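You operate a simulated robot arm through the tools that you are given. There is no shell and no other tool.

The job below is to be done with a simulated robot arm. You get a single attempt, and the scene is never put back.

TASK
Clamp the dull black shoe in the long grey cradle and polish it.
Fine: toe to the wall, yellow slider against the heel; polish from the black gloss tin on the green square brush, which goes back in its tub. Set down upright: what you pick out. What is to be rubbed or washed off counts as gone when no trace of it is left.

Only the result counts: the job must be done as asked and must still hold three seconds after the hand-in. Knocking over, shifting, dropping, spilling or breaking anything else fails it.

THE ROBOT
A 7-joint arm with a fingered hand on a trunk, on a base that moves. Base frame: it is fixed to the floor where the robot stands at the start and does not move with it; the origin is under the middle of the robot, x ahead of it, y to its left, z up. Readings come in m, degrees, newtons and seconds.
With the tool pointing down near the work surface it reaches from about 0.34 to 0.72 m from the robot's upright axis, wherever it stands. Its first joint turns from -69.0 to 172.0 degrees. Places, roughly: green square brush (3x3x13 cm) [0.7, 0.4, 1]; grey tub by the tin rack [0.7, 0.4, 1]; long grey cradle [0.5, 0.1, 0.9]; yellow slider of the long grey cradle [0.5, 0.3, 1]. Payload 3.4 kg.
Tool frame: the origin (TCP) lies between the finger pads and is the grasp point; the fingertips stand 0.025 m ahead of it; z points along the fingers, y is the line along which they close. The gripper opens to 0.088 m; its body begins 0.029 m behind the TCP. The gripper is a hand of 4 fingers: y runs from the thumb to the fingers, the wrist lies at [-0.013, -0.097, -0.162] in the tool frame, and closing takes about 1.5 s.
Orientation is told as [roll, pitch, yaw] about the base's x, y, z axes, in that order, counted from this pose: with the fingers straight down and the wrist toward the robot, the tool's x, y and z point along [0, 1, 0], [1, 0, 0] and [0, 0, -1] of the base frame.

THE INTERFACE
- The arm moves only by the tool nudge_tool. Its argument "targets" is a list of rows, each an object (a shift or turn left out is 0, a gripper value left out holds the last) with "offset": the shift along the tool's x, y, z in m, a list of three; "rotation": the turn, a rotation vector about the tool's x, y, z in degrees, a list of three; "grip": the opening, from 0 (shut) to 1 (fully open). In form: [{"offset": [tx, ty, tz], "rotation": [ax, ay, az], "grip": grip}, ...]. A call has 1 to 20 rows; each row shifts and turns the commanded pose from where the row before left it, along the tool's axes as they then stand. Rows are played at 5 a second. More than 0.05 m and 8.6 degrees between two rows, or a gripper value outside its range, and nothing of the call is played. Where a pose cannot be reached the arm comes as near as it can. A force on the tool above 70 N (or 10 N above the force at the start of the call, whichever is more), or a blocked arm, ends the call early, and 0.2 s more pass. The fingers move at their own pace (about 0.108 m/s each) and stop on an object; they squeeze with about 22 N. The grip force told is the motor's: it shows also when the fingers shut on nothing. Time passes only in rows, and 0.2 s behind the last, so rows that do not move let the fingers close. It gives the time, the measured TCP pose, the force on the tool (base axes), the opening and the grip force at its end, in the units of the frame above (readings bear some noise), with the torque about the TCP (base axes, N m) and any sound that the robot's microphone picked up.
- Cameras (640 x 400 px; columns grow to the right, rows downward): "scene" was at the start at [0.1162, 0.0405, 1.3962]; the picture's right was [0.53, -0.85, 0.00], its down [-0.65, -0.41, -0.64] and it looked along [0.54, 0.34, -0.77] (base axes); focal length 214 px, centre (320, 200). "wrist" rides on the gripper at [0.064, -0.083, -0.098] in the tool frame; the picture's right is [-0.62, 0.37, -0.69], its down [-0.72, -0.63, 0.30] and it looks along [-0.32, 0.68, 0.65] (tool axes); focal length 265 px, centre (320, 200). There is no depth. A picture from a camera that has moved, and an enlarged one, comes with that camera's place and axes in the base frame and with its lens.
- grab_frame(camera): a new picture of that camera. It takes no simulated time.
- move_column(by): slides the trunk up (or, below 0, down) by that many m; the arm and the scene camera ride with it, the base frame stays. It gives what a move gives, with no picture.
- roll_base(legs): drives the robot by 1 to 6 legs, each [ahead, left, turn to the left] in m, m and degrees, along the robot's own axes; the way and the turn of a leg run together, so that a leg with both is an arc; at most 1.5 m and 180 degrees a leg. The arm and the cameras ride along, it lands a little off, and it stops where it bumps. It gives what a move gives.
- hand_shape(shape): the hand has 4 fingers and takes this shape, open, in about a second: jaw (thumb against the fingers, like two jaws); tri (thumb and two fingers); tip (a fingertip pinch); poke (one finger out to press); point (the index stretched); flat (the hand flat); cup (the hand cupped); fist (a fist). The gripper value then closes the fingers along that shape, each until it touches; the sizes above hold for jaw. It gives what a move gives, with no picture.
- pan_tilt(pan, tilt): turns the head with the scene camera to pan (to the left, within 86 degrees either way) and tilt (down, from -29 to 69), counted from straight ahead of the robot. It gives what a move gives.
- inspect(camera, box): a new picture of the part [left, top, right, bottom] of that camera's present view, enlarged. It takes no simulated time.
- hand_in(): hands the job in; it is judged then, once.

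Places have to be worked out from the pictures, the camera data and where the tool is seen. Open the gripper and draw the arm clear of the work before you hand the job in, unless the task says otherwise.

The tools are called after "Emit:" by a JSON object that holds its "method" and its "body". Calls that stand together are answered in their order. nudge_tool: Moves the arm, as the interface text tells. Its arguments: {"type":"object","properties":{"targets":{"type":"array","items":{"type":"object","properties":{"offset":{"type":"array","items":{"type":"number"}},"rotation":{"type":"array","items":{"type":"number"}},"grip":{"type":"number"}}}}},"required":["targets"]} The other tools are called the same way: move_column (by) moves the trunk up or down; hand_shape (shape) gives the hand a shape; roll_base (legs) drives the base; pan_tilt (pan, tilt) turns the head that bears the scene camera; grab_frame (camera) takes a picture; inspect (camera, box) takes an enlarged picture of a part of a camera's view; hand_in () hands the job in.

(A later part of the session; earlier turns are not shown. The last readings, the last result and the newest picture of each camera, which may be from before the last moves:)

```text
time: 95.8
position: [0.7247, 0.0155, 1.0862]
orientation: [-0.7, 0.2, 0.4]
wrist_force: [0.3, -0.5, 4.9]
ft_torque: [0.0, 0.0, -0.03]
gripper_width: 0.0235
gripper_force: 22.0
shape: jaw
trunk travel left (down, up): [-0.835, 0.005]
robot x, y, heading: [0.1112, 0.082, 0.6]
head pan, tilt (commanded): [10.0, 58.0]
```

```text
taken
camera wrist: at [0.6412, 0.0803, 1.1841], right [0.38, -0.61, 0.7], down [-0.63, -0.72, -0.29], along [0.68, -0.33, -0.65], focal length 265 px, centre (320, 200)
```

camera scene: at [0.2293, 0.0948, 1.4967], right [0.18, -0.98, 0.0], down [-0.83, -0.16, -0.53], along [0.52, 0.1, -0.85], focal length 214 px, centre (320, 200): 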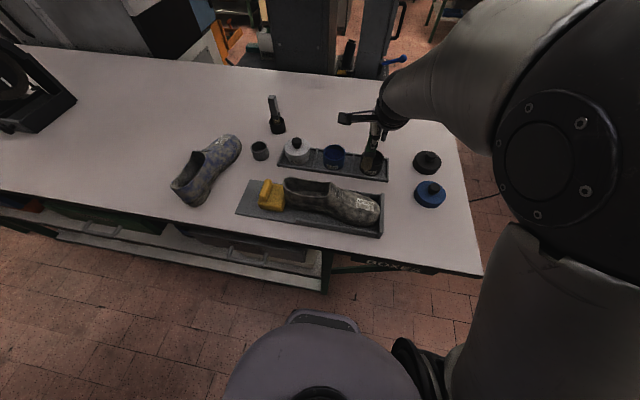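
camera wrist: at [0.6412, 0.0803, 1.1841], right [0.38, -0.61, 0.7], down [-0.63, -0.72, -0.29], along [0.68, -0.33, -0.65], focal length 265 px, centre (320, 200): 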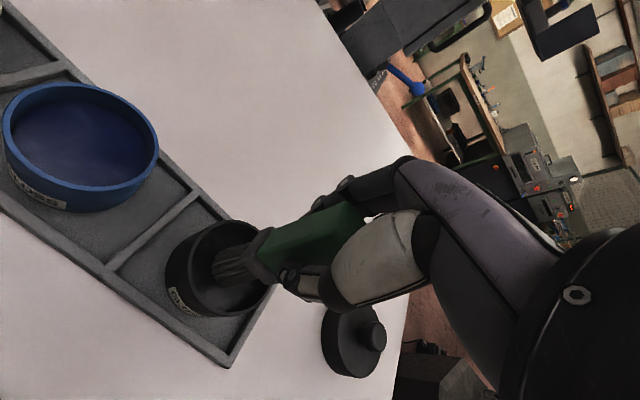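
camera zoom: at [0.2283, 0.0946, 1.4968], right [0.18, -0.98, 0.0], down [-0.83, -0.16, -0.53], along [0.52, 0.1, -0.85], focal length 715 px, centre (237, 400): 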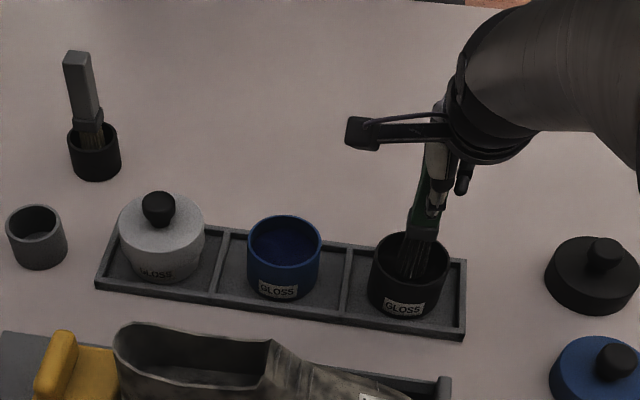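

The bristles touch the polish (4.9 N). I press very slightly, wait, and lift out straight.

Emit:
{"method": "nudge_tool", "body": {"targets": [{"offset": [0, 0, 0.001]}, {}, {}, {"offset": [0, 0, -0.01]}, {"offset": [0, 0, -0.02]}, {"offset": [0, 0, -0.02]}, {"offset": [0, 0, -0.015]}, {}]}}

Emit:
{"method": "inspect", "body": {"camera": "wrist", "box": [100, 180, 400, 380]}}

Emit:
{"method": "grab_frame", "body": {"camera": "scene"}}

```text
time: 97.6
position: [0.7268, 0.0138, 1.1514]
orientation: [-0.6, 0.3, 0.4]
wrist_force: [-0.4, 0.5, -0.3]
ft_torque: [0.0, 0.02, -0.02]
gripper_width: 0.0236
gripper_force: 22.3
shape: jaw
trunk travel left (down, up): [-0.835, 0.005]
robot x, y, heading: [0.1136, 0.0818, 0.6]
head pan, tilt (commanded): [10.0, 58.0]
```

```text
2.00 times, centred on (250, 280) of wrist
camera zoom: at [0.6428, 0.0792, 1.2496], right [0.38, -0.61, 0.7], down [-0.63, -0.72, -0.29], along [0.68, -0.33, -0.65], focal length 531 px, centre (460, 40)
```

zoom: 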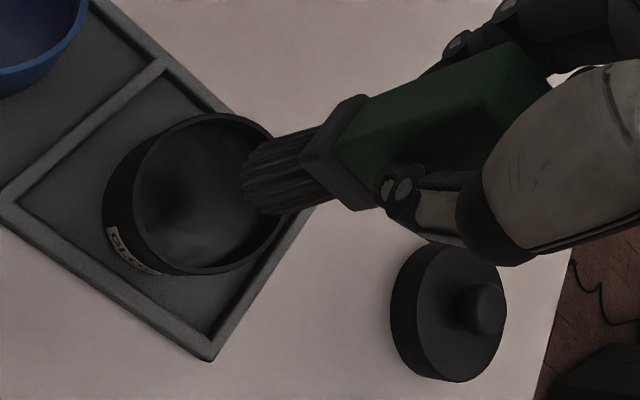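

```text
taken
camera scene: at [0.2296, 0.0948, 1.4966], right [0.18, -0.98, 0.0], down [-0.83, -0.16, -0.53], along [0.52, 0.1, -0.85], focal length 214 px, centre (320, 200)
```

scene: 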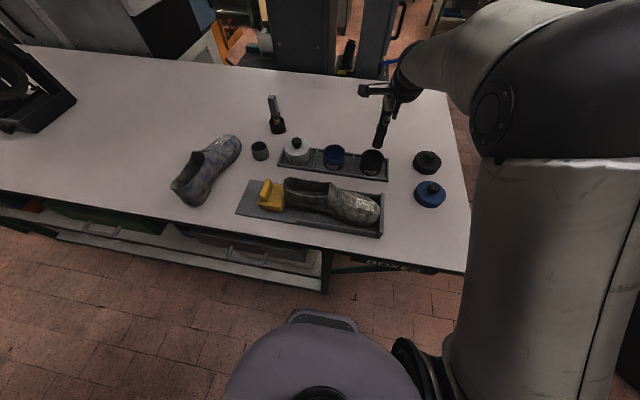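

The bristles are now loaded black. I look closely at the shoe from here to plan strokes.

Emit:
{"method": "inspect", "body": {"camera": "scene", "box": [230, 160, 400, 250]}}

```text
3.76 times, centred on (315, 205) of scene
camera zoom: at [0.2296, 0.0948, 1.4966], right [0.18, -0.98, 0.0], down [-0.83, -0.16, -0.53], along [0.52, 0.1, -0.85], focal length 807 px, centre (339, 181)
```

zoom: 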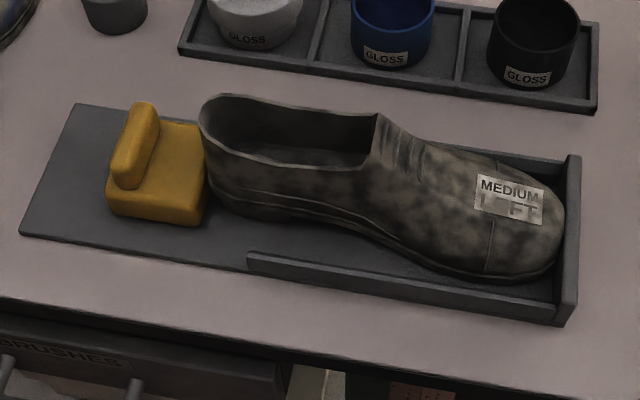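

I plan to work from a bit farther back so the elbow stays clear of the head. I drive back 0.11 m and left 0.07 m; the brush end (z ≈ 1.038) stays above everything on that path.

Emit:
{"method": "roll_base", "body": {"legs": [[-0.11, 0.07, 0]]}}

Emit:
{"method": "grab_frame", "body": {"camera": "scene"}}

Emit:
{"method": "grab_frame", "body": {"camera": "wrist"}}

```text
time: 98.8
position: [0.6165, 0.0808, 1.1504]
orientation: [-0.7, 0.4, 0.2]
wrist_force: [0.6, -0.4, 0.1]
ft_torque: [0.03, 0.03, -0.03]
gripper_width: 0.0236
gripper_force: 21.9
shape: jaw
trunk travel left (down, up): [-0.835, 0.005]
robot x, y, heading: [-0.0024, 0.1493, 0.5]
head pan, tilt (commanded): [10.0, 58.0]
```

```text
taken
camera scene: at [0.1203, 0.1624, 1.4966], right [0.18, -0.98, 0.0], down [-0.83, -0.15, -0.53], along [0.52, 0.1, -0.85], focal length 214 px, centre (320, 200)
```

scene: 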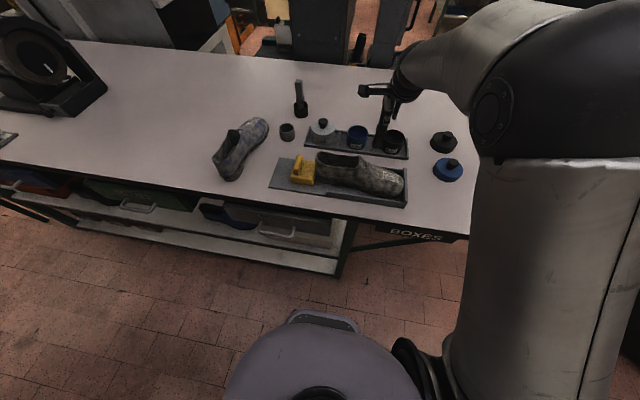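

```text
taken
camera wrist: at [0.5333, 0.1459, 1.249], right [0.38, -0.61, 0.7], down [-0.63, -0.72, -0.29], along [0.68, -0.33, -0.65], focal length 265 px, centre (320, 200)
```

wrist: 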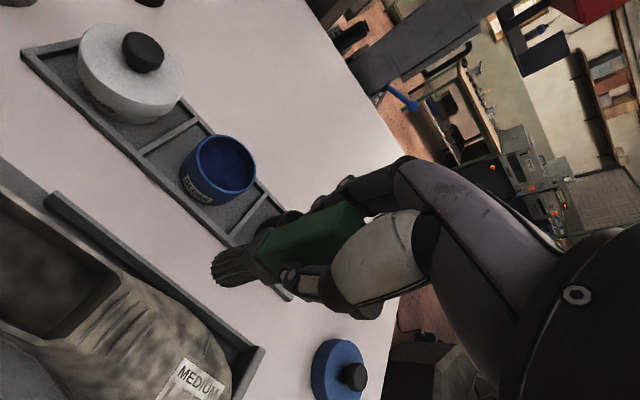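

I first test on the toe top: move the brush over (0.540, 0.030) and lower until light contact.

Emit:
{"method": "nudge_tool", "body": {"targets": [{"offset": [-0.025, -0.038, 0]}, {"offset": [-0.025, -0.038, 0]}, {}]}}

Emit:
{"method": "nudge_tool", "body": {"targets": [{"offset": [0, 0, 0.01]}, {"offset": [0, 0, 0.01]}, {}]}}

Emit:
{"method": "inspect", "body": {"camera": "scene", "box": [300, 90, 420, 210]}}

Emit:
{"method": "grab_frame", "body": {"camera": "wrist"}}

```text
time: 99.7
position: [0.5405, 0.0315, 1.1506]
orientation: [-0.5, 0.3, 0.3]
wrist_force: [0.7, -0.2, 0.0]
ft_torque: [-0.03, 0.05, 0.01]
gripper_width: 0.0234
gripper_force: 21.8
shape: jaw
trunk travel left (down, up): [-0.835, 0.005]
robot x, y, heading: [0.0025, 0.1522, 0.7]
head pan, tilt (commanded): [10.0, 58.0]
```

```text
time: 100.5
position: [0.5384, 0.0299, 1.1307]
orientation: [-0.6, 0.3, 0.2]
wrist_force: [-0.3, 0.7, -1.1]
ft_torque: [0.01, -0.01, -0.01]
gripper_width: 0.0236
gripper_force: 21.6
shape: jaw
trunk travel left (down, up): [-0.835, 0.005]
robot x, y, heading: [0.0006, 0.1484, 0.4]
head pan, tilt (commanded): [10.0, 58.0]
```

```text
3.33 times, centred on (360, 150) of scene
camera zoom: at [0.1192, 0.1626, 1.4967], right [0.18, -0.98, 0.0], down [-0.83, -0.15, -0.53], along [0.52, 0.1, -0.85], focal length 715 px, centre (187, 367)
```

zoom: 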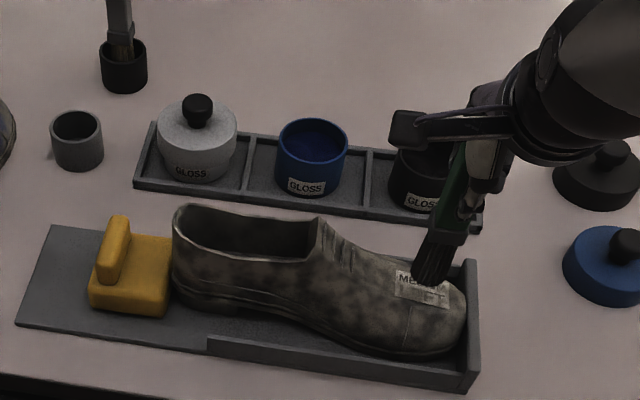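

```text
taken
camera wrist: at [0.4556, 0.0954, 1.2296], right [0.38, -0.61, 0.7], down [-0.63, -0.72, -0.29], along [0.68, -0.33, -0.65], focal length 265 px, centre (320, 200)
```

wrist: 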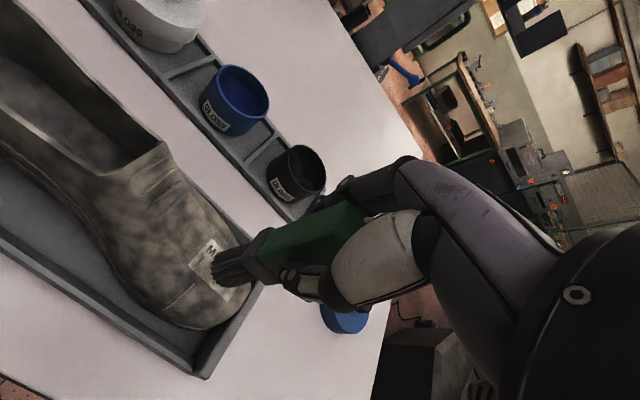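

Excellent view from here. I lower in small steps until the bristles touch.

Emit:
{"method": "nudge_tool", "body": {"targets": [{"offset": [0, 0, 0.005]}, {}]}}

Emit:
{"method": "nudge_tool", "body": {"targets": [{"offset": [0, 0, 0.004]}, {}]}}

Emit:
{"method": "nudge_tool", "body": {"targets": [{"offset": [0, 0, 0.003]}, {}]}}

```text
time: 101.0
position: [0.5392, 0.0296, 1.1266]
orientation: [-0.7, 0.3, 0.3]
wrist_force: [0.5, 0.3, -1.1]
ft_torque: [0.01, 0.03, 0.05]
gripper_width: 0.0237
gripper_force: 22.1
shape: jaw
trunk travel left (down, up): [-0.835, 0.005]
robot x, y, heading: [0.0004, 0.1471, 0.7]
head pan, tilt (commanded): [10.0, 58.0]
```

```text
time: 101.7
position: [0.5399, 0.0299, 1.1239]
orientation: [-0.6, 0.4, 0.3]
wrist_force: [0.1, 0.2, -0.3]
ft_torque: [0.02, 0.0, 0.01]
gripper_width: 0.0237
gripper_force: 22.0
shape: jaw
trunk travel left (down, up): [-0.835, 0.005]
robot x, y, heading: [-0.0016, 0.1519, 0.3]
head pan, tilt (commanded): [10.0, 58.0]
```

```text
time: 102.2
position: [0.5402, 0.0304, 1.121]
orientation: [-0.6, 0.2, 0.3]
wrist_force: [-0.5, -0.9, -1.2]
ft_torque: [0.0, 0.02, 0.05]
gripper_width: 0.024
gripper_force: 21.5
shape: jaw
trunk travel left (down, up): [-0.835, 0.005]
robot x, y, heading: [-0.0028, 0.1536, 0.5]
head pan, tilt (commanded): [10.0, 58.0]
```

Emit:
{"method": "nudge_tool", "body": {"targets": [{"offset": [0, 0, 0.004]}, {}]}}

Emit:
{"method": "nudge_tool", "body": {"targets": [{"offset": [0, 0, 0.003]}, {}]}}

Emit:
{"method": "inspect", "body": {"camera": "scene", "box": [300, 90, 420, 210]}}

```text
time: 102.8
position: [0.5404, 0.0292, 1.1168]
orientation: [-0.6, 0.3, 0.4]
wrist_force: [-0.1, 0.1, -0.6]
ft_torque: [-0.01, -0.03, 0.01]
gripper_width: 0.0234
gripper_force: 22.1
shape: jaw
trunk travel left (down, up): [-0.835, 0.005]
robot x, y, heading: [0.0006, 0.1495, 0.4]
head pan, tilt (commanded): [10.0, 58.0]
```

```text
time: 103.5
position: [0.5395, 0.0292, 1.1131]
orientation: [-0.6, 0.3, 0.3]
wrist_force: [-0.2, 0.5, -0.1]
ft_torque: [0.0, -0.01, -0.01]
gripper_width: 0.0238
gripper_force: 21.8
shape: jaw
trunk travel left (down, up): [-0.835, 0.005]
robot x, y, heading: [0.0008, 0.1503, 0.2]
head pan, tilt (commanded): [10.0, 58.0]
```

```text
3.33 times, centred on (360, 150) of scene
camera zoom: at [0.1195, 0.1626, 1.4967], right [0.18, -0.98, 0.0], down [-0.83, -0.15, -0.53], along [0.52, 0.1, -0.85], focal length 715 px, centre (187, 367)
```

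zoom: 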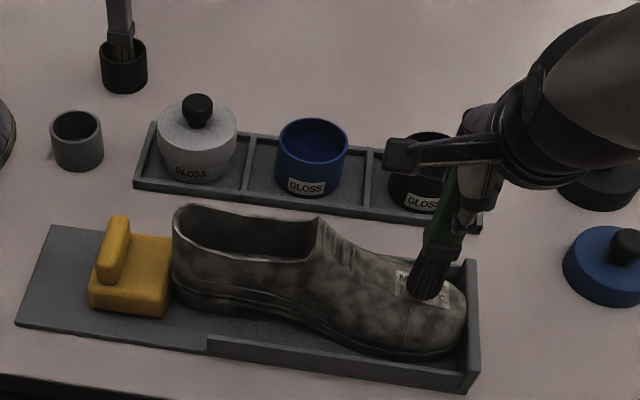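

Not touching yet (force ≈ 0). I keep lowering.

Emit:
{"method": "nudge_tool", "body": {"targets": [{"offset": [0, 0, 0.004]}, {}]}}

Emit:
{"method": "nudge_tool", "body": {"targets": [{"offset": [0, 0, 0.003]}, {}]}}

Emit:
{"method": "inspect", "body": {"camera": "scene", "box": [300, 90, 420, 210]}}

```text
time: 104.0
position: [0.54, 0.03, 1.1104]
orientation: [-0.6, 0.1, 0.2]
wrist_force: [-0.8, -0.7, 6.8]
ft_torque: [-0.03, 0.01, -0.05]
gripper_width: 0.0239
gripper_force: 22.1
shape: jaw
trunk travel left (down, up): [-0.835, 0.005]
robot x, y, heading: [0.0009, 0.1488, 0.5]
head pan, tilt (commanded): [10.0, 58.0]
```

```text
time: 104.7
position: [0.5387, 0.0305, 1.1091]
orientation: [-0.6, 0.0, 0.2]
wrist_force: [-0.9, -2.9, 15.7]
ft_torque: [-0.03, -0.03, -0.04]
gripper_width: 0.0241
gripper_force: 21.5
shape: jaw
trunk travel left (down, up): [-0.835, 0.005]
robot x, y, heading: [-0.0018, 0.1507, 0.7]
head pan, tilt (commanded): [10.0, 58.0]
```

```text
3.33 times, centred on (360, 150) of scene
camera zoom: at [0.1158, 0.1623, 1.4972], right [0.18, -0.98, 0.0], down [-0.83, -0.15, -0.53], along [0.52, 0.1, -0.85], focal length 715 px, centre (187, 367)
```

zoom: 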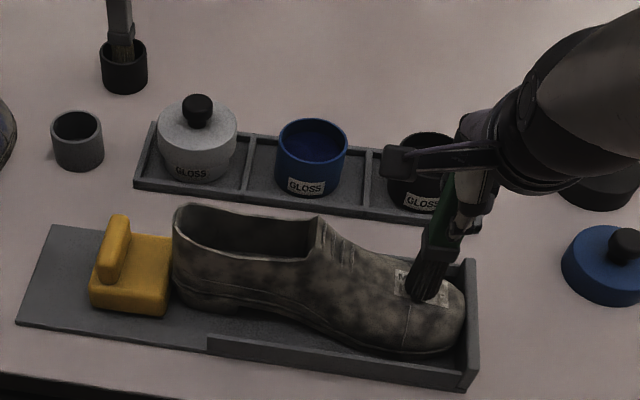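

Contact at TCP z ≈ 1.111. I ease off slightly, make a few short strokes, then lift to see the effect.

Emit:
{"method": "nudge_tool", "body": {"targets": [{"offset": [0, 0, -0.001]}, {"offset": [0, 0.008, 0]}, {"offset": [0, -0.008, 0]}, {"offset": [0, -0.008, 0]}, {"offset": [0, 0.008, 0]}, {}, {"offset": [0, 0, -0.02]}, {"offset": [0, 0, -0.02]}, {}]}}

Emit:
{"method": "inspect", "body": {"camera": "scene", "box": [300, 90, 420, 210]}}

Emit:
{"method": "inspect", "body": {"camera": "wrist", "box": [60, 130, 300, 350]}}

```text
time: 106.7
position: [0.5382, 0.0304, 1.1475]
orientation: [-0.7, 0.5, 0.3]
wrist_force: [0.4, 0.2, -0.6]
ft_torque: [0.01, -0.03, -0.01]
gripper_width: 0.0249
gripper_force: 21.7
shape: jaw
trunk travel left (down, up): [-0.835, 0.005]
robot x, y, heading: [-0.0005, 0.1518, 0.5]
head pan, tilt (commanded): [10.0, 58.0]
```

```text
3.33 times, centred on (360, 150) of scene
camera zoom: at [0.1206, 0.1627, 1.4965], right [0.18, -0.98, 0.0], down [-0.83, -0.15, -0.53], along [0.52, 0.1, -0.85], focal length 715 px, centre (187, 367)
```

zoom: 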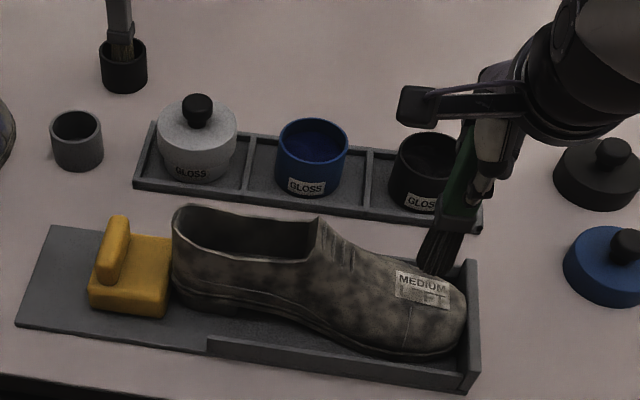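

```text
1.82 times, centred on (180, 240) of wrist
camera zoom: at [0.4553, 0.0953, 1.2451], right [0.38, -0.61, 0.7], down [-0.63, -0.72, -0.29], along [0.68, -0.33, -0.66], focal length 483 px, centre (574, 127)
```

zoom: 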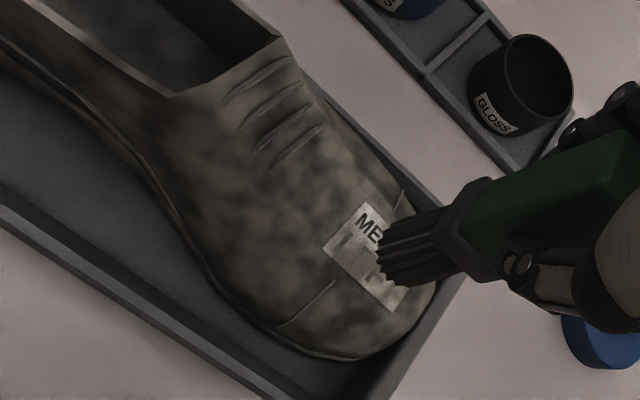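

The touched spot lies under the label, so I can't judge the effect. I try a clearly mottled area: the vamp at y ≈ 0.085, taking a before-picture.

Emit:
{"method": "nudge_tool", "body": {"targets": [{"offset": [0.02, 0, -0.003]}, {"offset": [0.02, 0, 0]}, {"offset": [0.015, 0, 0]}, {}]}}

Emit:
{"method": "inspect", "body": {"camera": "scene", "box": [340, 150, 410, 200]}}

Emit:
{"method": "nudge_tool", "body": {"targets": [{"offset": [0, 0, 0.005]}, {"offset": [0, 0, 0.005]}, {}]}}

```text
time: 107.7
position: [0.5398, 0.0872, 1.1503]
orientation: [-0.6, 0.3, 0.3]
wrist_force: [0.1, 0.7, -0.9]
ft_torque: [-0.02, -0.01, -0.02]
gripper_width: 0.0243
gripper_force: 22.4
shape: jaw
trunk travel left (down, up): [-0.835, 0.005]
robot x, y, heading: [0.0019, 0.1503, 0.5]
head pan, tilt (commanded): [10.0, 58.0]
```

```text
8.00 times, centred on (375, 175) of scene
camera zoom: at [0.1198, 0.1622, 1.4967], right [0.18, -0.98, 0.0], down [-0.83, -0.15, -0.53], along [0.52, 0.1, -0.85], focal length 1716 px, centre (-120, 400)
```

zoom: 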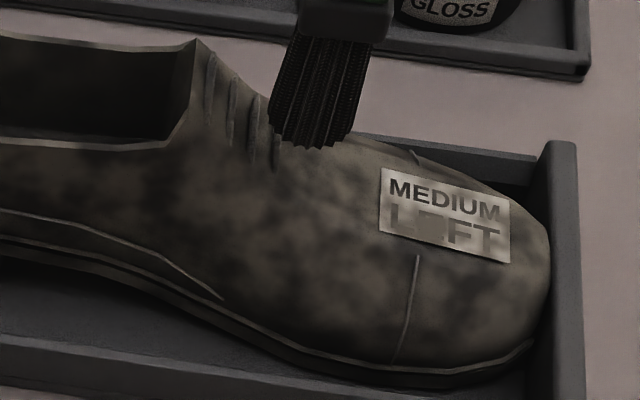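

```text
time: 108.5
position: [0.5385, 0.0874, 1.1401]
orientation: [-0.6, 0.5, 0.3]
wrist_force: [0.1, -1.3, -0.4]
ft_torque: [0.0, 0.01, 0.0]
gripper_width: 0.0245
gripper_force: 21.8
shape: jaw
trunk travel left (down, up): [-0.835, 0.005]
robot x, y, heading: [0.0003, 0.1524, 0.3]
head pan, tilt (commanded): [10.0, 58.0]
```

The 8× zoom is very informative. I lower on to the vamp in small steps.

Emit:
{"method": "nudge_tool", "body": {"targets": [{"offset": [0, 0, 0.003]}, {"offset": [0, 0, 0.003]}, {}]}}

Emit:
{"method": "nudge_tool", "body": {"targets": [{"offset": [0, 0, 0.003]}, {}]}}

Emit:
{"method": "nudge_tool", "body": {"targets": [{"offset": [0, 0, 0.003]}, {}]}}

```text
time: 109.2
position: [0.5389, 0.0864, 1.1334]
orientation: [-0.6, 0.3, 0.3]
wrist_force: [0.6, -1.6, 0.0]
ft_torque: [-0.02, -0.02, 0.0]
gripper_width: 0.0248
gripper_force: 21.7
shape: jaw
trunk travel left (down, up): [-0.835, 0.005]
robot x, y, heading: [0.0024, 0.1496, 0.5]
head pan, tilt (commanded): [10.0, 58.0]
```

```text
time: 109.8
position: [0.5384, 0.0873, 1.1311]
orientation: [-0.6, 0.3, 0.3]
wrist_force: [-0.5, -0.3, 0.5]
ft_torque: [-0.05, -0.02, -0.02]
gripper_width: 0.0246
gripper_force: 21.9
shape: jaw
trunk travel left (down, up): [-0.835, 0.005]
robot x, y, heading: [-0.0004, 0.1512, 0.5]
head pan, tilt (commanded): [10.0, 58.0]
```

```text
time: 110.5
position: [0.5387, 0.086, 1.1285]
orientation: [-0.6, 0.3, 0.3]
wrist_force: [-0.3, -0.7, 2.2]
ft_torque: [-0.03, -0.01, -0.01]
gripper_width: 0.0249
gripper_force: 22.1
shape: jaw
trunk travel left (down, up): [-0.835, 0.005]
robot x, y, heading: [0.0011, 0.1485, 0.5]
head pan, tilt (commanded): [10.0, 58.0]
```

Contact begins at 1.1285. I press ~1.5 mm and stroke across a few times, then lift and compare.

Emit:
{"method": "nudge_tool", "body": {"targets": [{"offset": [0, 0, 0.002]}, {"offset": [0, -0.01, 0]}, {"offset": [0, 0.01, 0]}, {"offset": [0, 0.01, 0]}, {"offset": [0, -0.01, 0]}, {}]}}

Emit:
{"method": "nudge_tool", "body": {"targets": [{"offset": [0, 0, -0.02]}, {"offset": [0, 0.03, -0.005]}, {"offset": [0, 0.03, 0]}, {}]}}

Emit:
{"method": "inspect", "body": {"camera": "scene", "box": [340, 150, 410, 200]}}

```text
time: 111.8
position: [0.5401, 0.0866, 1.1247]
orientation: [-0.6, 0.3, 0.3]
wrist_force: [0.2, -0.7, 0.4]
ft_torque: [-0.05, -0.04, -0.02]
gripper_width: 0.0247
gripper_force: 21.9
shape: jaw
trunk travel left (down, up): [-0.835, 0.005]
robot x, y, heading: [0.0004, 0.1531, 0.4]
head pan, tilt (commanded): [10.0, 58.0]
```

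```text
time: 112.8
position: [0.5988, 0.086, 1.1477]
orientation: [-0.5, 0.3, 0.3]
wrist_force: [-0.6, -0.6, -0.6]
ft_torque: [0.0, 0.03, -0.01]
gripper_width: 0.0245
gripper_force: 21.8
shape: jaw
trunk travel left (down, up): [-0.835, 0.005]
robot x, y, heading: [0.0011, 0.1489, 0.1]
head pan, tilt (commanded): [10.0, 58.0]
```

```text
8.00 times, centred on (375, 175) of scene
camera zoom: at [0.1184, 0.1627, 1.4968], right [0.18, -0.98, 0.0], down [-0.83, -0.15, -0.53], along [0.52, 0.1, -0.85], focal length 1716 px, centre (-120, 400)
```

zoom: 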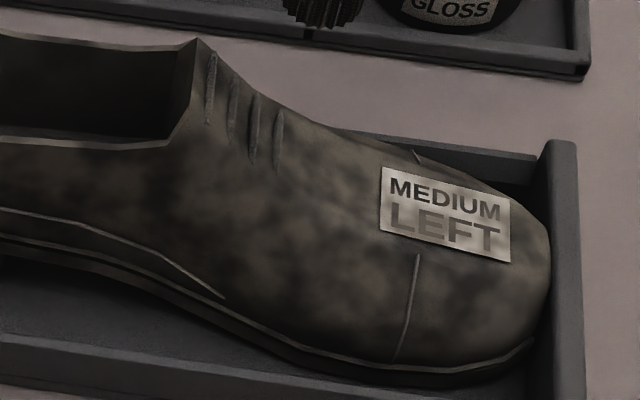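

I check closer with the wrist camera for any darkened patch and the brush's attitude in the hand.

Emit:
{"method": "inspect", "body": {"camera": "wrist", "box": [0, 180, 320, 400]}}

Emit:
{"method": "inspect", "body": {"camera": "scene", "box": [300, 90, 420, 210]}}

```text
1.82 times, centred on (160, 290) of wrist
camera zoom: at [0.5154, 0.1518, 1.247], right [0.38, -0.61, 0.7], down [-0.63, -0.72, -0.29], along [0.68, -0.33, -0.65], focal length 483 px, centre (611, 36)
```

zoom: 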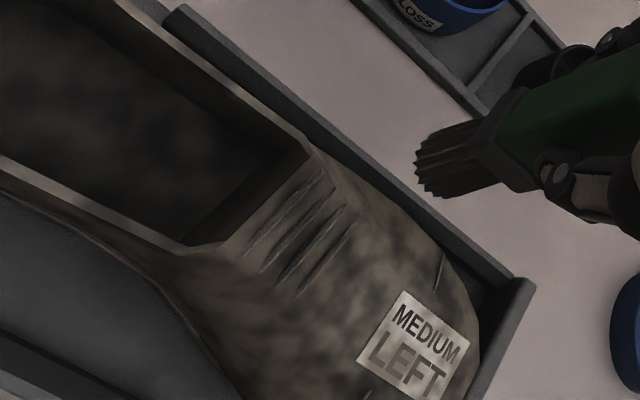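

```text
3.33 times, centred on (360, 150) of scene
camera zoom: at [0.1184, 0.1627, 1.4968], right [0.18, -0.98, 0.0], down [-0.83, -0.15, -0.53], along [0.52, 0.1, -0.85], focal length 715 px, centre (187, 367)
```

zoom: 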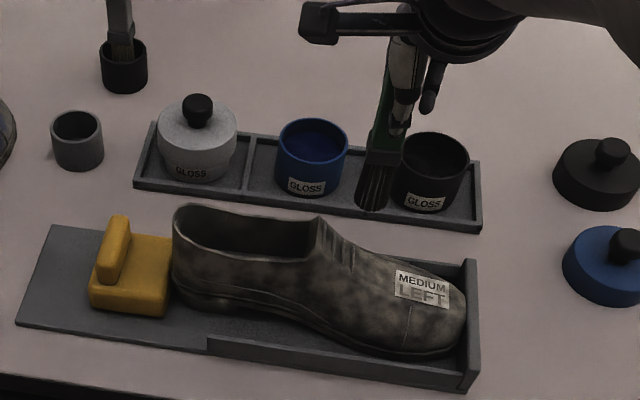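

No clear change yet. I'll do a long stroke following the vamp slope (contact line ≈ TCP z 1.111 at y 0.03 rising to 1.128 at y 0.087) with light pressure, back and forth.

Emit:
{"method": "nudge_tool", "body": {"targets": [{"offset": [-0.028, -0.03, 0]}, {"offset": [-0.028, -0.03, 0]}, {}]}}

Emit:
{"method": "inspect", "body": {"camera": "scene", "box": [320, 150, 410, 200]}}

Emit:
{"method": "nudge_tool", "body": {"targets": [{"offset": [0, 0, 0.02]}, {"offset": [0, 0, 0.012]}, {"offset": [0, 0, 0.005]}, {}]}}

```text
time: 113.7
position: [0.5432, 0.0322, 1.1494]
orientation: [-0.6, 0.5, 0.3]
wrist_force: [0.2, 0.4, -0.8]
ft_torque: [0.01, 0.03, -0.01]
gripper_width: 0.0242
gripper_force: 22.2
shape: jaw
trunk travel left (down, up): [-0.835, 0.005]
robot x, y, heading: [-0.0029, 0.1503, 0.5]
head pan, tilt (commanded): [10.0, 58.0]
```

```text
7.11 times, centred on (365, 175) of scene
camera zoom: at [0.121, 0.1636, 1.4965], right [0.18, -0.98, 0.0], down [-0.83, -0.15, -0.53], along [0.52, 0.1, -0.85], focal length 1525 px, centre (0, 378)
```

zoom: 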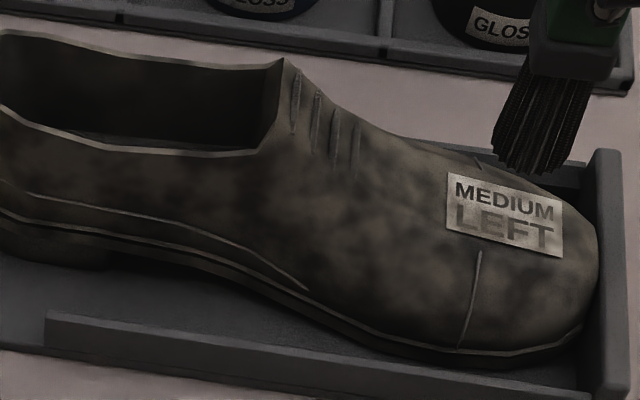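

```text
time: 114.7
position: [0.5407, 0.0304, 1.1123]
orientation: [-0.6, 0.3, 0.3]
wrist_force: [-0.4, -0.2, -0.6]
ft_torque: [-0.02, -0.04, -0.04]
gripper_width: 0.0244
gripper_force: 22.2
shape: jaw
trunk travel left (down, up): [-0.835, 0.005]
robot x, y, heading: [-0.0034, 0.149, 0.3]
head pan, tilt (commanded): [10.0, 58.0]
```

Emit:
{"method": "nudge_tool", "body": {"targets": [{"offset": [0, 0, 0.003]}, {}]}}

Emit:
{"method": "nudge_tool", "body": {"targets": [{"offset": [0, 0, 0.002]}, {}]}}

```text
time: 115.2
position: [0.5414, 0.0297, 1.1103]
orientation: [-0.6, 0.2, 0.2]
wrist_force: [0.4, 0.2, 0.4]
ft_torque: [-0.03, -0.03, -0.02]
gripper_width: 0.0243
gripper_force: 21.8
shape: jaw
trunk travel left (down, up): [-0.835, 0.005]
robot x, y, heading: [-0.0047, 0.1505, 0.4]
head pan, tilt (commanded): [10.0, 58.0]
```

```text
time: 115.8
position: [0.5419, 0.0293, 1.1095]
orientation: [-0.6, 0.1, 0.4]
wrist_force: [-1.6, -1.7, 4.7]
ft_torque: [0.01, -0.04, -0.01]
gripper_width: 0.0245
gripper_force: 22.0
shape: jaw
trunk travel left (down, up): [-0.835, 0.005]
robot x, y, heading: [-0.001, 0.1522, 0.4]
head pan, tilt (commanded): [10.0, 58.0]
```

Contact 4.7 N. Now the long stroke up the vamp and back.

Emit:
{"method": "nudge_tool", "body": {"targets": [{"offset": [0.01, 0, -0.0026]}, {"offset": [0.01, 0, -0.0028]}, {"offset": [0.01, 0, -0.003]}, {"offset": [0.01, 0, -0.003]}, {"offset": [0.01, 0, -0.003]}, {"offset": [0.01, 0, -0.003]}, {"offset": [0.01, 0, -0.003]}, {}]}}

Emit:
{"method": "nudge_tool", "body": {"targets": [{"offset": [-0.01, 0, 0.003]}, {"offset": [-0.01, 0, 0.003]}, {"offset": [-0.01, 0, 0.003]}, {"offset": [-0.01, 0, 0.003]}, {"offset": [-0.01, 0, 0.003]}, {"offset": [-0.01, 0, 0.0028]}, {"offset": [-0.01, 0, 0.0026]}, {}]}}

Emit:
{"method": "nudge_tool", "body": {"targets": [{"offset": [0, 0, -0.02]}, {"offset": [0, 0, -0.02]}, {}]}}

Emit:
{"method": "inspect", "body": {"camera": "scene", "box": [320, 150, 410, 200]}}

```text
time: 117.7
position: [0.54, 0.0999, 1.1293]
orientation: [-0.5, 0.3, 0.3]
wrist_force: [-0.3, -2.3, 0.7]
ft_torque: [-0.14, -0.06, -0.04]
gripper_width: 0.0245
gripper_force: 22.2
shape: jaw
trunk travel left (down, up): [-0.835, 0.005]
robot x, y, heading: [0.0026, 0.1492, 0.4]
head pan, tilt (commanded): [10.0, 58.0]
```

```text
time: 119.5
position: [0.5393, 0.0307, 1.1103]
orientation: [-0.6, 0.2, 0.3]
wrist_force: [0.0, -1.0, 5.7]
ft_torque: [0.08, 0.0, -0.03]
gripper_width: 0.0244
gripper_force: 22.0
shape: jaw
trunk travel left (down, up): [-0.835, 0.005]
robot x, y, heading: [0.001, 0.1554, 0.1]
head pan, tilt (commanded): [10.0, 58.0]
```

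```text
time: 120.2
position: [0.5419, 0.0299, 1.1491]
orientation: [-0.6, 0.4, 0.3]
wrist_force: [1.0, 0.1, -0.7]
ft_torque: [0.03, -0.02, 0.0]
gripper_width: 0.0242
gripper_force: 21.8
shape: jaw
trunk travel left (down, up): [-0.835, 0.005]
robot x, y, heading: [-0.002, 0.1476, 0.6]
head pan, tilt (commanded): [10.0, 58.0]
```

```text
7.11 times, centred on (365, 175) of scene
camera zoom: at [0.1204, 0.1625, 1.4966], right [0.18, -0.98, 0.0], down [-0.83, -0.15, -0.53], along [0.52, 0.1, -0.85], focal length 1525 px, centre (0, 378)
```

zoom: 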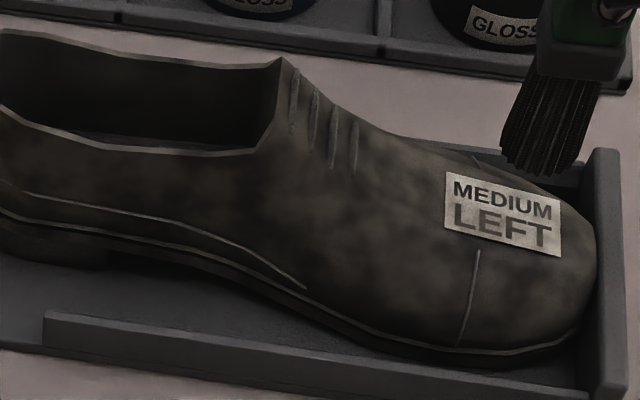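

The mottling has visibly faded over the whole shoe and the label text cleared up, so rubbing with contact works. I continue with more back-and-forth strokes.

Emit:
{"method": "nudge_tool", "body": {"targets": [{"offset": [0, 0, 0.02]}, {"offset": [0, 0, 0.015]}, {"offset": [0, 0, 0.0045]}, {}, {"offset": [0.012, 0, -0.003]}, {"offset": [0.012, 0, -0.0033]}, {"offset": [0.012, 0, -0.0034]}, {"offset": [0.012, 0, -0.0034]}, {"offset": [0.012, 0, -0.0034]}, {"offset": [-0.012, 0, 0.0034]}, {"offset": [-0.012, 0, 0.0034]}, {"offset": [-0.012, 0, 0.0034]}, {"offset": [-0.012, 0, 0.0033]}, {"offset": [-0.012, 0, 0.003]}, {"offset": [0.012, 0, -0.003]}, {"offset": [0.012, 0, -0.0033]}, {"offset": [0.012, 0, -0.0034]}, {"offset": [0.012, 0, -0.0034]}, {"offset": [0.012, 0, -0.0034]}]}}

Emit:
{"method": "nudge_tool", "body": {"targets": [{"offset": [-0.012, 0, 0.0034]}, {"offset": [-0.012, 0, 0.0034]}, {"offset": [-0.012, 0, 0.0034]}, {"offset": [-0.012, 0, 0.0033]}, {"offset": [-0.012, 0, 0.003]}, {"offset": [0.012, 0, -0.003]}, {"offset": [0.012, 0, -0.0033]}, {"offset": [0.012, 0, -0.0034]}, {"offset": [0.012, 0, -0.0034]}, {"offset": [0.012, 0, -0.0034]}, {"offset": [-0.012, 0, 0.0034]}, {"offset": [-0.012, 0, 0.0034]}, {"offset": [-0.012, 0, 0.0034]}, {"offset": [-0.012, 0, 0.0033]}, {"offset": [-0.012, 0, 0.003]}, {}]}}

Emit:
{"method": "inspect", "body": {"camera": "scene", "box": [320, 150, 410, 200]}}

```text
time: 124.2
position: [0.5406, 0.0892, 1.1265]
orientation: [-0.6, 0.3, 0.4]
wrist_force: [-0.1, -0.8, -1.2]
ft_torque: [-0.11, -0.01, -0.04]
gripper_width: 0.0244
gripper_force: 22.4
shape: jaw
trunk travel left (down, up): [-0.835, 0.005]
robot x, y, heading: [-0.0009, 0.1512, 0.5]
head pan, tilt (commanded): [10.0, 58.0]
```

```text
time: 127.7
position: [0.5409, 0.0299, 1.1112]
orientation: [-0.7, 0.4, 0.3]
wrist_force: [0.0, -0.5, -0.4]
ft_torque: [-0.01, 0.01, -0.01]
gripper_width: 0.0242
gripper_force: 22.1
shape: jaw
trunk travel left (down, up): [-0.835, 0.005]
robot x, y, heading: [-0.0018, 0.1518, 0.6]
head pan, tilt (commanded): [10.0, 58.0]
```

```text
7.11 times, centred on (365, 175) of scene
camera zoom: at [0.1196, 0.163, 1.4967], right [0.18, -0.98, 0.0], down [-0.83, -0.15, -0.53], along [0.52, 0.1, -0.85], focal length 1525 px, centre (0, 378)
```

zoom: 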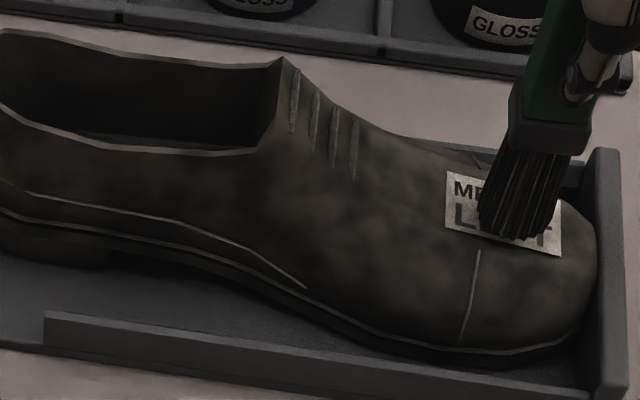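

Fading further. Contact was lost a little, so I lower 3 mm and continue stroking.

Emit:
{"method": "nudge_tool", "body": {"targets": [{"offset": [0, 0, 0.003]}, {}, {"offset": [0.012, 0, -0.003]}, {"offset": [0.012, 0, -0.0033]}, {"offset": [0.012, 0, -0.0034]}, {"offset": [0.012, 0, -0.0032]}, {"offset": [0.012, 0, -0.0032]}, {"offset": [-0.012, 0, 0.0032]}, {"offset": [-0.012, 0, 0.0032]}, {"offset": [-0.012, 0, 0.0034]}, {"offset": [-0.012, 0, 0.0033]}, {"offset": [-0.012, 0, 0.003]}, {"offset": [0.012, 0, -0.003]}, {"offset": [0.012, 0, -0.0033]}, {"offset": [0.012, 0, -0.0034]}, {"offset": [0.012, 0, -0.0032]}, {"offset": [0.012, 0, -0.0032]}]}}

Emit:
{"method": "nudge_tool", "body": {"targets": [{"offset": [-0.012, 0, 0.0032]}, {"offset": [-0.012, 0, 0.0032]}, {"offset": [-0.012, 0, 0.0034]}, {"offset": [-0.012, 0, 0.0033]}, {"offset": [-0.012, 0, 0.003]}, {"offset": [0.012, 0, -0.003]}, {"offset": [0.012, 0, -0.0033]}, {"offset": [0.012, 0, -0.0034]}, {"offset": [0.012, 0, -0.0032]}, {"offset": [0.012, 0, -0.0032]}, {"offset": [-0.012, 0, 0.0032]}, {"offset": [-0.012, 0, 0.0032]}, {"offset": [-0.012, 0, 0.0034]}, {"offset": [-0.012, 0, 0.0033]}, {"offset": [-0.012, 0, 0.003]}, {}]}}

Emit:
{"method": "inspect", "body": {"camera": "scene", "box": [320, 150, 410, 200]}}

```text
time: 131.2
position: [0.5386, 0.0891, 1.1213]
orientation: [-0.5, 0.4, 0.3]
wrist_force: [-0.2, -0.8, 1.1]
ft_torque: [-0.12, -0.02, -0.04]
gripper_width: 0.0244
gripper_force: 22.0
shape: jaw
trunk travel left (down, up): [-0.835, 0.005]
robot x, y, heading: [-0.0021, 0.1523, 0.7]
head pan, tilt (commanded): [10.0, 58.0]
```

```text
time: 134.7
position: [0.5383, 0.0295, 1.1068]
orientation: [-0.6, 0.2, 0.3]
wrist_force: [1.8, -1.5, 12.1]
ft_torque: [0.11, -0.11, -0.03]
gripper_width: 0.0249
gripper_force: 21.8
shape: jaw
trunk travel left (down, up): [-0.835, 0.005]
robot x, y, heading: [0.0049, 0.15, 0.5]
head pan, tilt (commanded): [10.0, 58.0]
```

```text
7.11 times, centred on (365, 175) of scene
camera zoom: at [0.1176, 0.163, 1.4968], right [0.18, -0.98, 0.0], down [-0.83, -0.15, -0.53], along [0.52, 0.1, -0.85], focal length 1525 px, centre (0, 378)
```

zoom: 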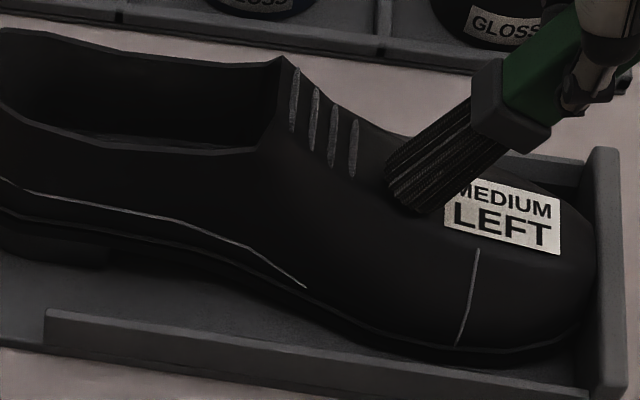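

The shoe is now uniformly black. But the brush has pivoted in the grip (end leaning toward +y). I lift it off carefully and look at its angle.

Emit:
{"method": "nudge_tool", "body": {"targets": [{"offset": [0, 0, -0.01]}, {"offset": [0, 0, -0.02]}, {"offset": [0, 0, -0.015]}, {}]}}

Emit:
{"method": "inspect", "body": {"camera": "scene", "box": [290, 90, 430, 210]}}

Emit:
{"method": "grab_frame", "body": {"camera": "wrist"}}

```text
time: 135.7
position: [0.5403, 0.0293, 1.1487]
orientation: [-0.6, 0.3, 0.4]
wrist_force: [-0.1, 0.1, -0.5]
ft_torque: [0.0, -0.01, -0.03]
gripper_width: 0.0245
gripper_force: 22.6
shape: jaw
trunk travel left (down, up): [-0.835, 0.005]
robot x, y, heading: [0.0014, 0.1531, 0.5]
head pan, tilt (commanded): [10.0, 58.0]
```

```text
3.33 times, centred on (360, 150) of scene
camera zoom: at [0.1198, 0.1626, 1.4966], right [0.18, -0.98, 0.0], down [-0.83, -0.15, -0.53], along [0.52, 0.1, -0.85], focal length 715 px, centre (187, 367)
```

zoom: 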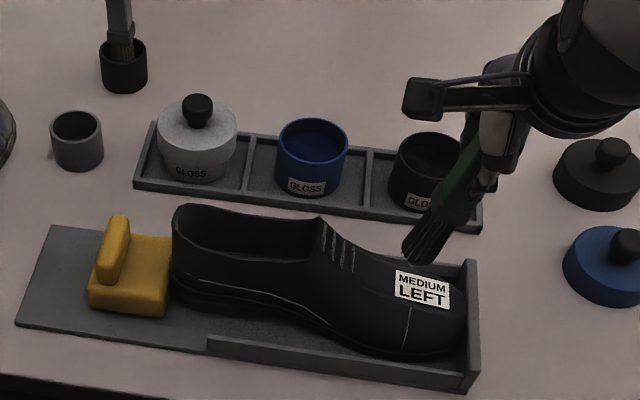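

```text
taken
camera wrist: at [0.4573, 0.0933, 1.2484], right [0.38, -0.61, 0.7], down [-0.63, -0.72, -0.29], along [0.68, -0.33, -0.65], focal length 265 px, centre (320, 200)
```

wrist: 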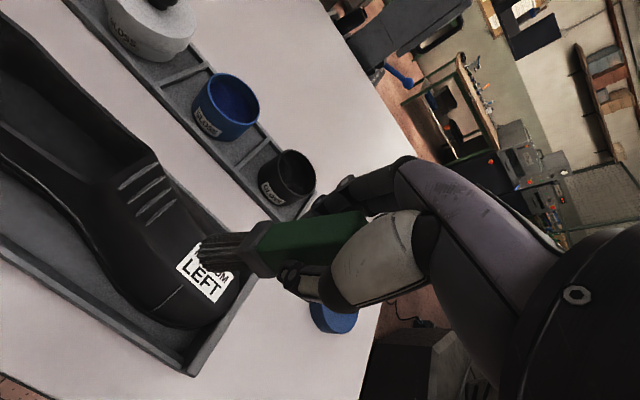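

The shoe is fully black and glossy, slider and toe still in place. The brush leans about 14° in the grip; I roll the hand −14° so the brush hangs vertical, and move out to x ≈ 0.635.

Emit:
{"method": "nudge_tool", "body": {"targets": [{"rotation": [0, -5, 0]}, {"rotation": [0, -5, 0]}, {"rotation": [0, -4.3, 0]}, {}]}}

Emit:
{"method": "inspect", "body": {"camera": "scene", "box": [290, 90, 430, 210]}}

Emit:
{"method": "grab_frame", "body": {"camera": "wrist"}}

```text
time: 136.7
position: [0.5408, 0.028, 1.151]
orientation: [-14.9, 0.3, 0.3]
wrist_force: [0.4, 0.1, -0.4]
ft_torque: [-0.01, 0.04, 0.0]
gripper_width: 0.0245
gripper_force: 22.1
shape: jaw
trunk travel left (down, up): [-0.835, 0.005]
robot x, y, heading: [0.0019, 0.1466, 0.4]
head pan, tilt (commanded): [10.0, 58.0]
```

```text
3.33 times, centred on (360, 150) of scene
camera zoom: at [0.1197, 0.1622, 1.4967], right [0.18, -0.98, 0.0], down [-0.83, -0.15, -0.53], along [0.52, 0.1, -0.85], focal length 715 px, centre (187, 367)
```

zoom: 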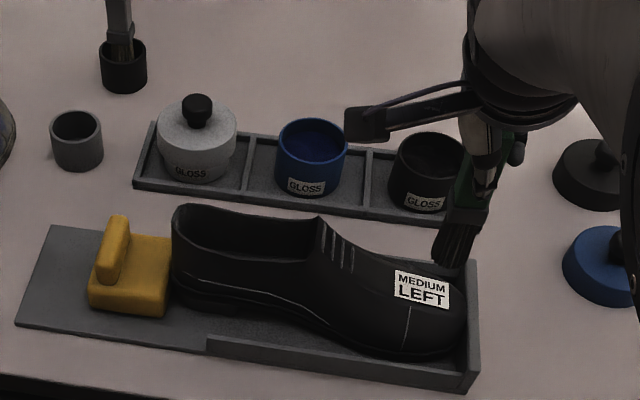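

```text
taken
camera wrist: at [0.4572, 0.1158, 1.2305], right [0.38, -0.42, 0.83], down [-0.63, -0.77, -0.11], along [0.68, -0.48, -0.55], focal length 265 px, centre (320, 200)
```

wrist: 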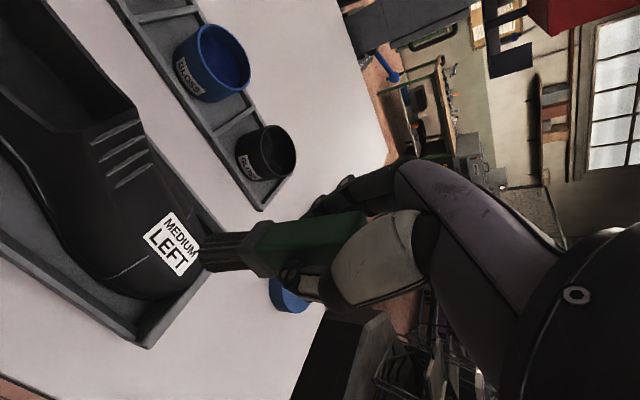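

I zoom in to measure the brush's verticality more precisely.

Emit:
{"method": "inspect", "body": {"camera": "scene", "box": [370, 110, 440, 180]}}

Emit:
{"method": "inspect", "body": {"camera": "wrist", "box": [180, 190, 380, 320]}}

```text
5.71 times, centred on (405, 145) of scene
camera zoom: at [0.1197, 0.1622, 1.4967], right [0.18, -0.98, 0.0], down [-0.83, -0.15, -0.53], along [0.52, 0.1, -0.85], focal length 1226 px, centre (-166, 514)
```

zoom: 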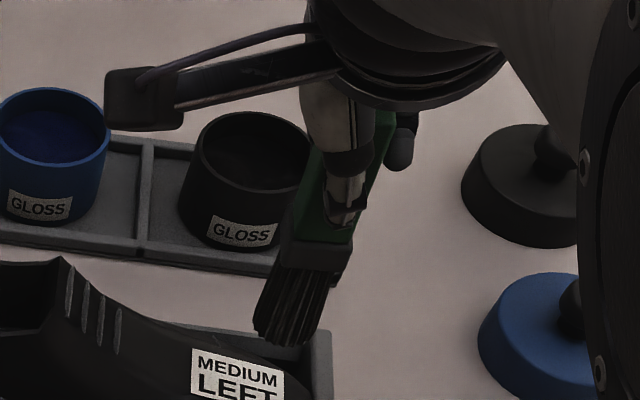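

```text
3.08 times, centred on (280, 255) of wrist
camera zoom: at [0.4572, 0.1158, 1.2305], right [0.38, -0.42, 0.83], down [-0.63, -0.77, -0.11], along [0.68, -0.48, -0.55], focal length 817 px, centre (443, 31)
```

zoom: 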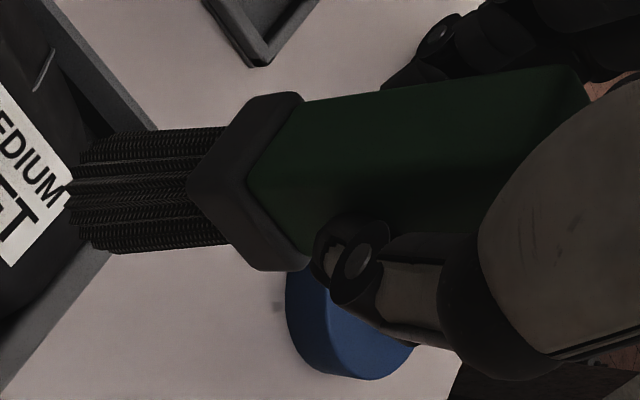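

The brush is over-rotated by ~4°, so I roll back +3.5°. Then I move to x ≈ 0.615 (between cradle and rack) for the drive back to the tub.

Emit:
{"method": "nudge_tool", "body": {"targets": [{"rotation": [0, 3.5, 0]}, {"offset": [0, 0.038, 0]}, {"offset": [0, 0.037, 0]}, {}]}}

Emit:
{"method": "grab_frame", "body": {"camera": "scene"}}

```text
time: 137.7
position: [0.6145, 0.0297, 1.1498]
orientation: [-11.4, 0.3, 0.4]
wrist_force: [-0.4, 0.7, 0.1]
ft_torque: [0.02, -0.01, -0.05]
gripper_width: 0.0246
gripper_force: 22.3
shape: jaw
trunk travel left (down, up): [-0.835, 0.005]
robot x, y, heading: [-0.0003, 0.1465, 0.5]
head pan, tilt (commanded): [10.0, 58.0]
```

```text
taken
camera scene: at [0.1181, 0.1627, 1.4968], right [0.18, -0.98, 0.0], down [-0.83, -0.15, -0.53], along [0.52, 0.1, -0.85], focal length 214 px, centre (320, 200)
```

scene: 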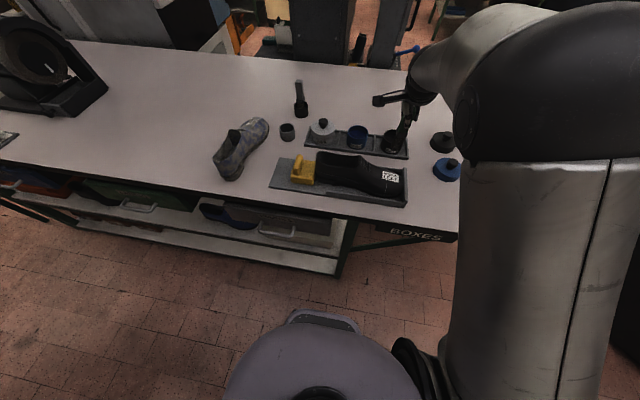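

Before returning the brush I check the whole visible shoe at high zoom for any remaining dull traces.

Emit:
{"method": "inspect", "body": {"camera": "scene", "box": [300, 145, 370, 205]}}

Emit:
{"method": "inspect", "body": {"camera": "scene", "box": [345, 150, 415, 205]}}

Emit:
{"method": "inspect", "body": {"camera": "wrist", "box": [0, 100, 320, 400]}}

```text
6.67 times, centred on (335, 175) of scene
camera zoom: at [0.1181, 0.1627, 1.4968], right [0.18, -0.98, 0.0], down [-0.83, -0.15, -0.53], along [0.52, 0.1, -0.85], focal length 1430 px, centre (220, 367)
```

zoom: 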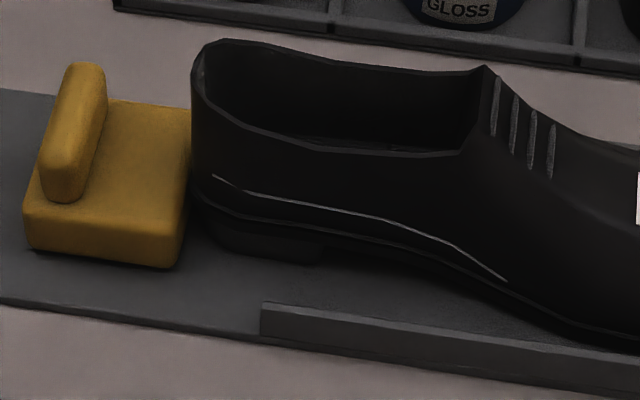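

```text
7.27 times, centred on (380, 178) of scene
camera zoom: at [0.1181, 0.1627, 1.4968], right [0.18, -0.98, 0.0], down [-0.83, -0.15, -0.53], along [0.52, 0.1, -0.85], focal length 1560 px, centre (-116, 364)
```

zoom: 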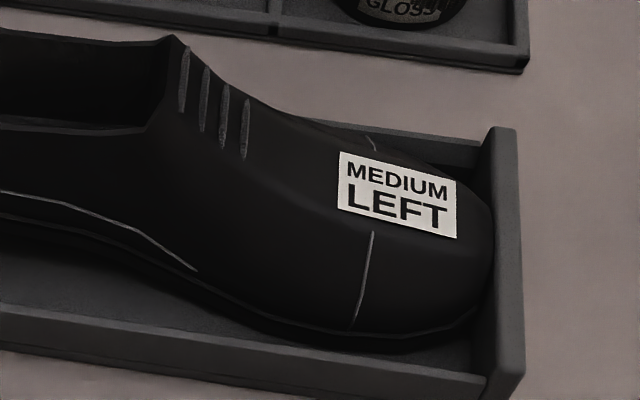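

```text
1.33 times, centred on (160, 250) of wrist
camera zoom: at [0.5308, 0.1124, 1.2337], right [0.37, -0.47, 0.8], down [-0.63, -0.76, -0.15], along [0.68, -0.44, -0.58], focal length 354 px, centre (533, 133)
```

zoom: 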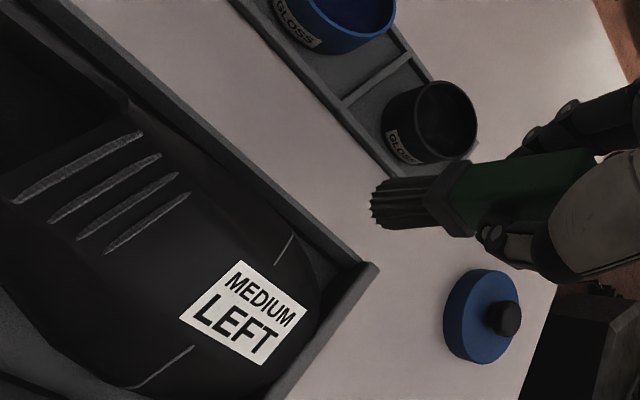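

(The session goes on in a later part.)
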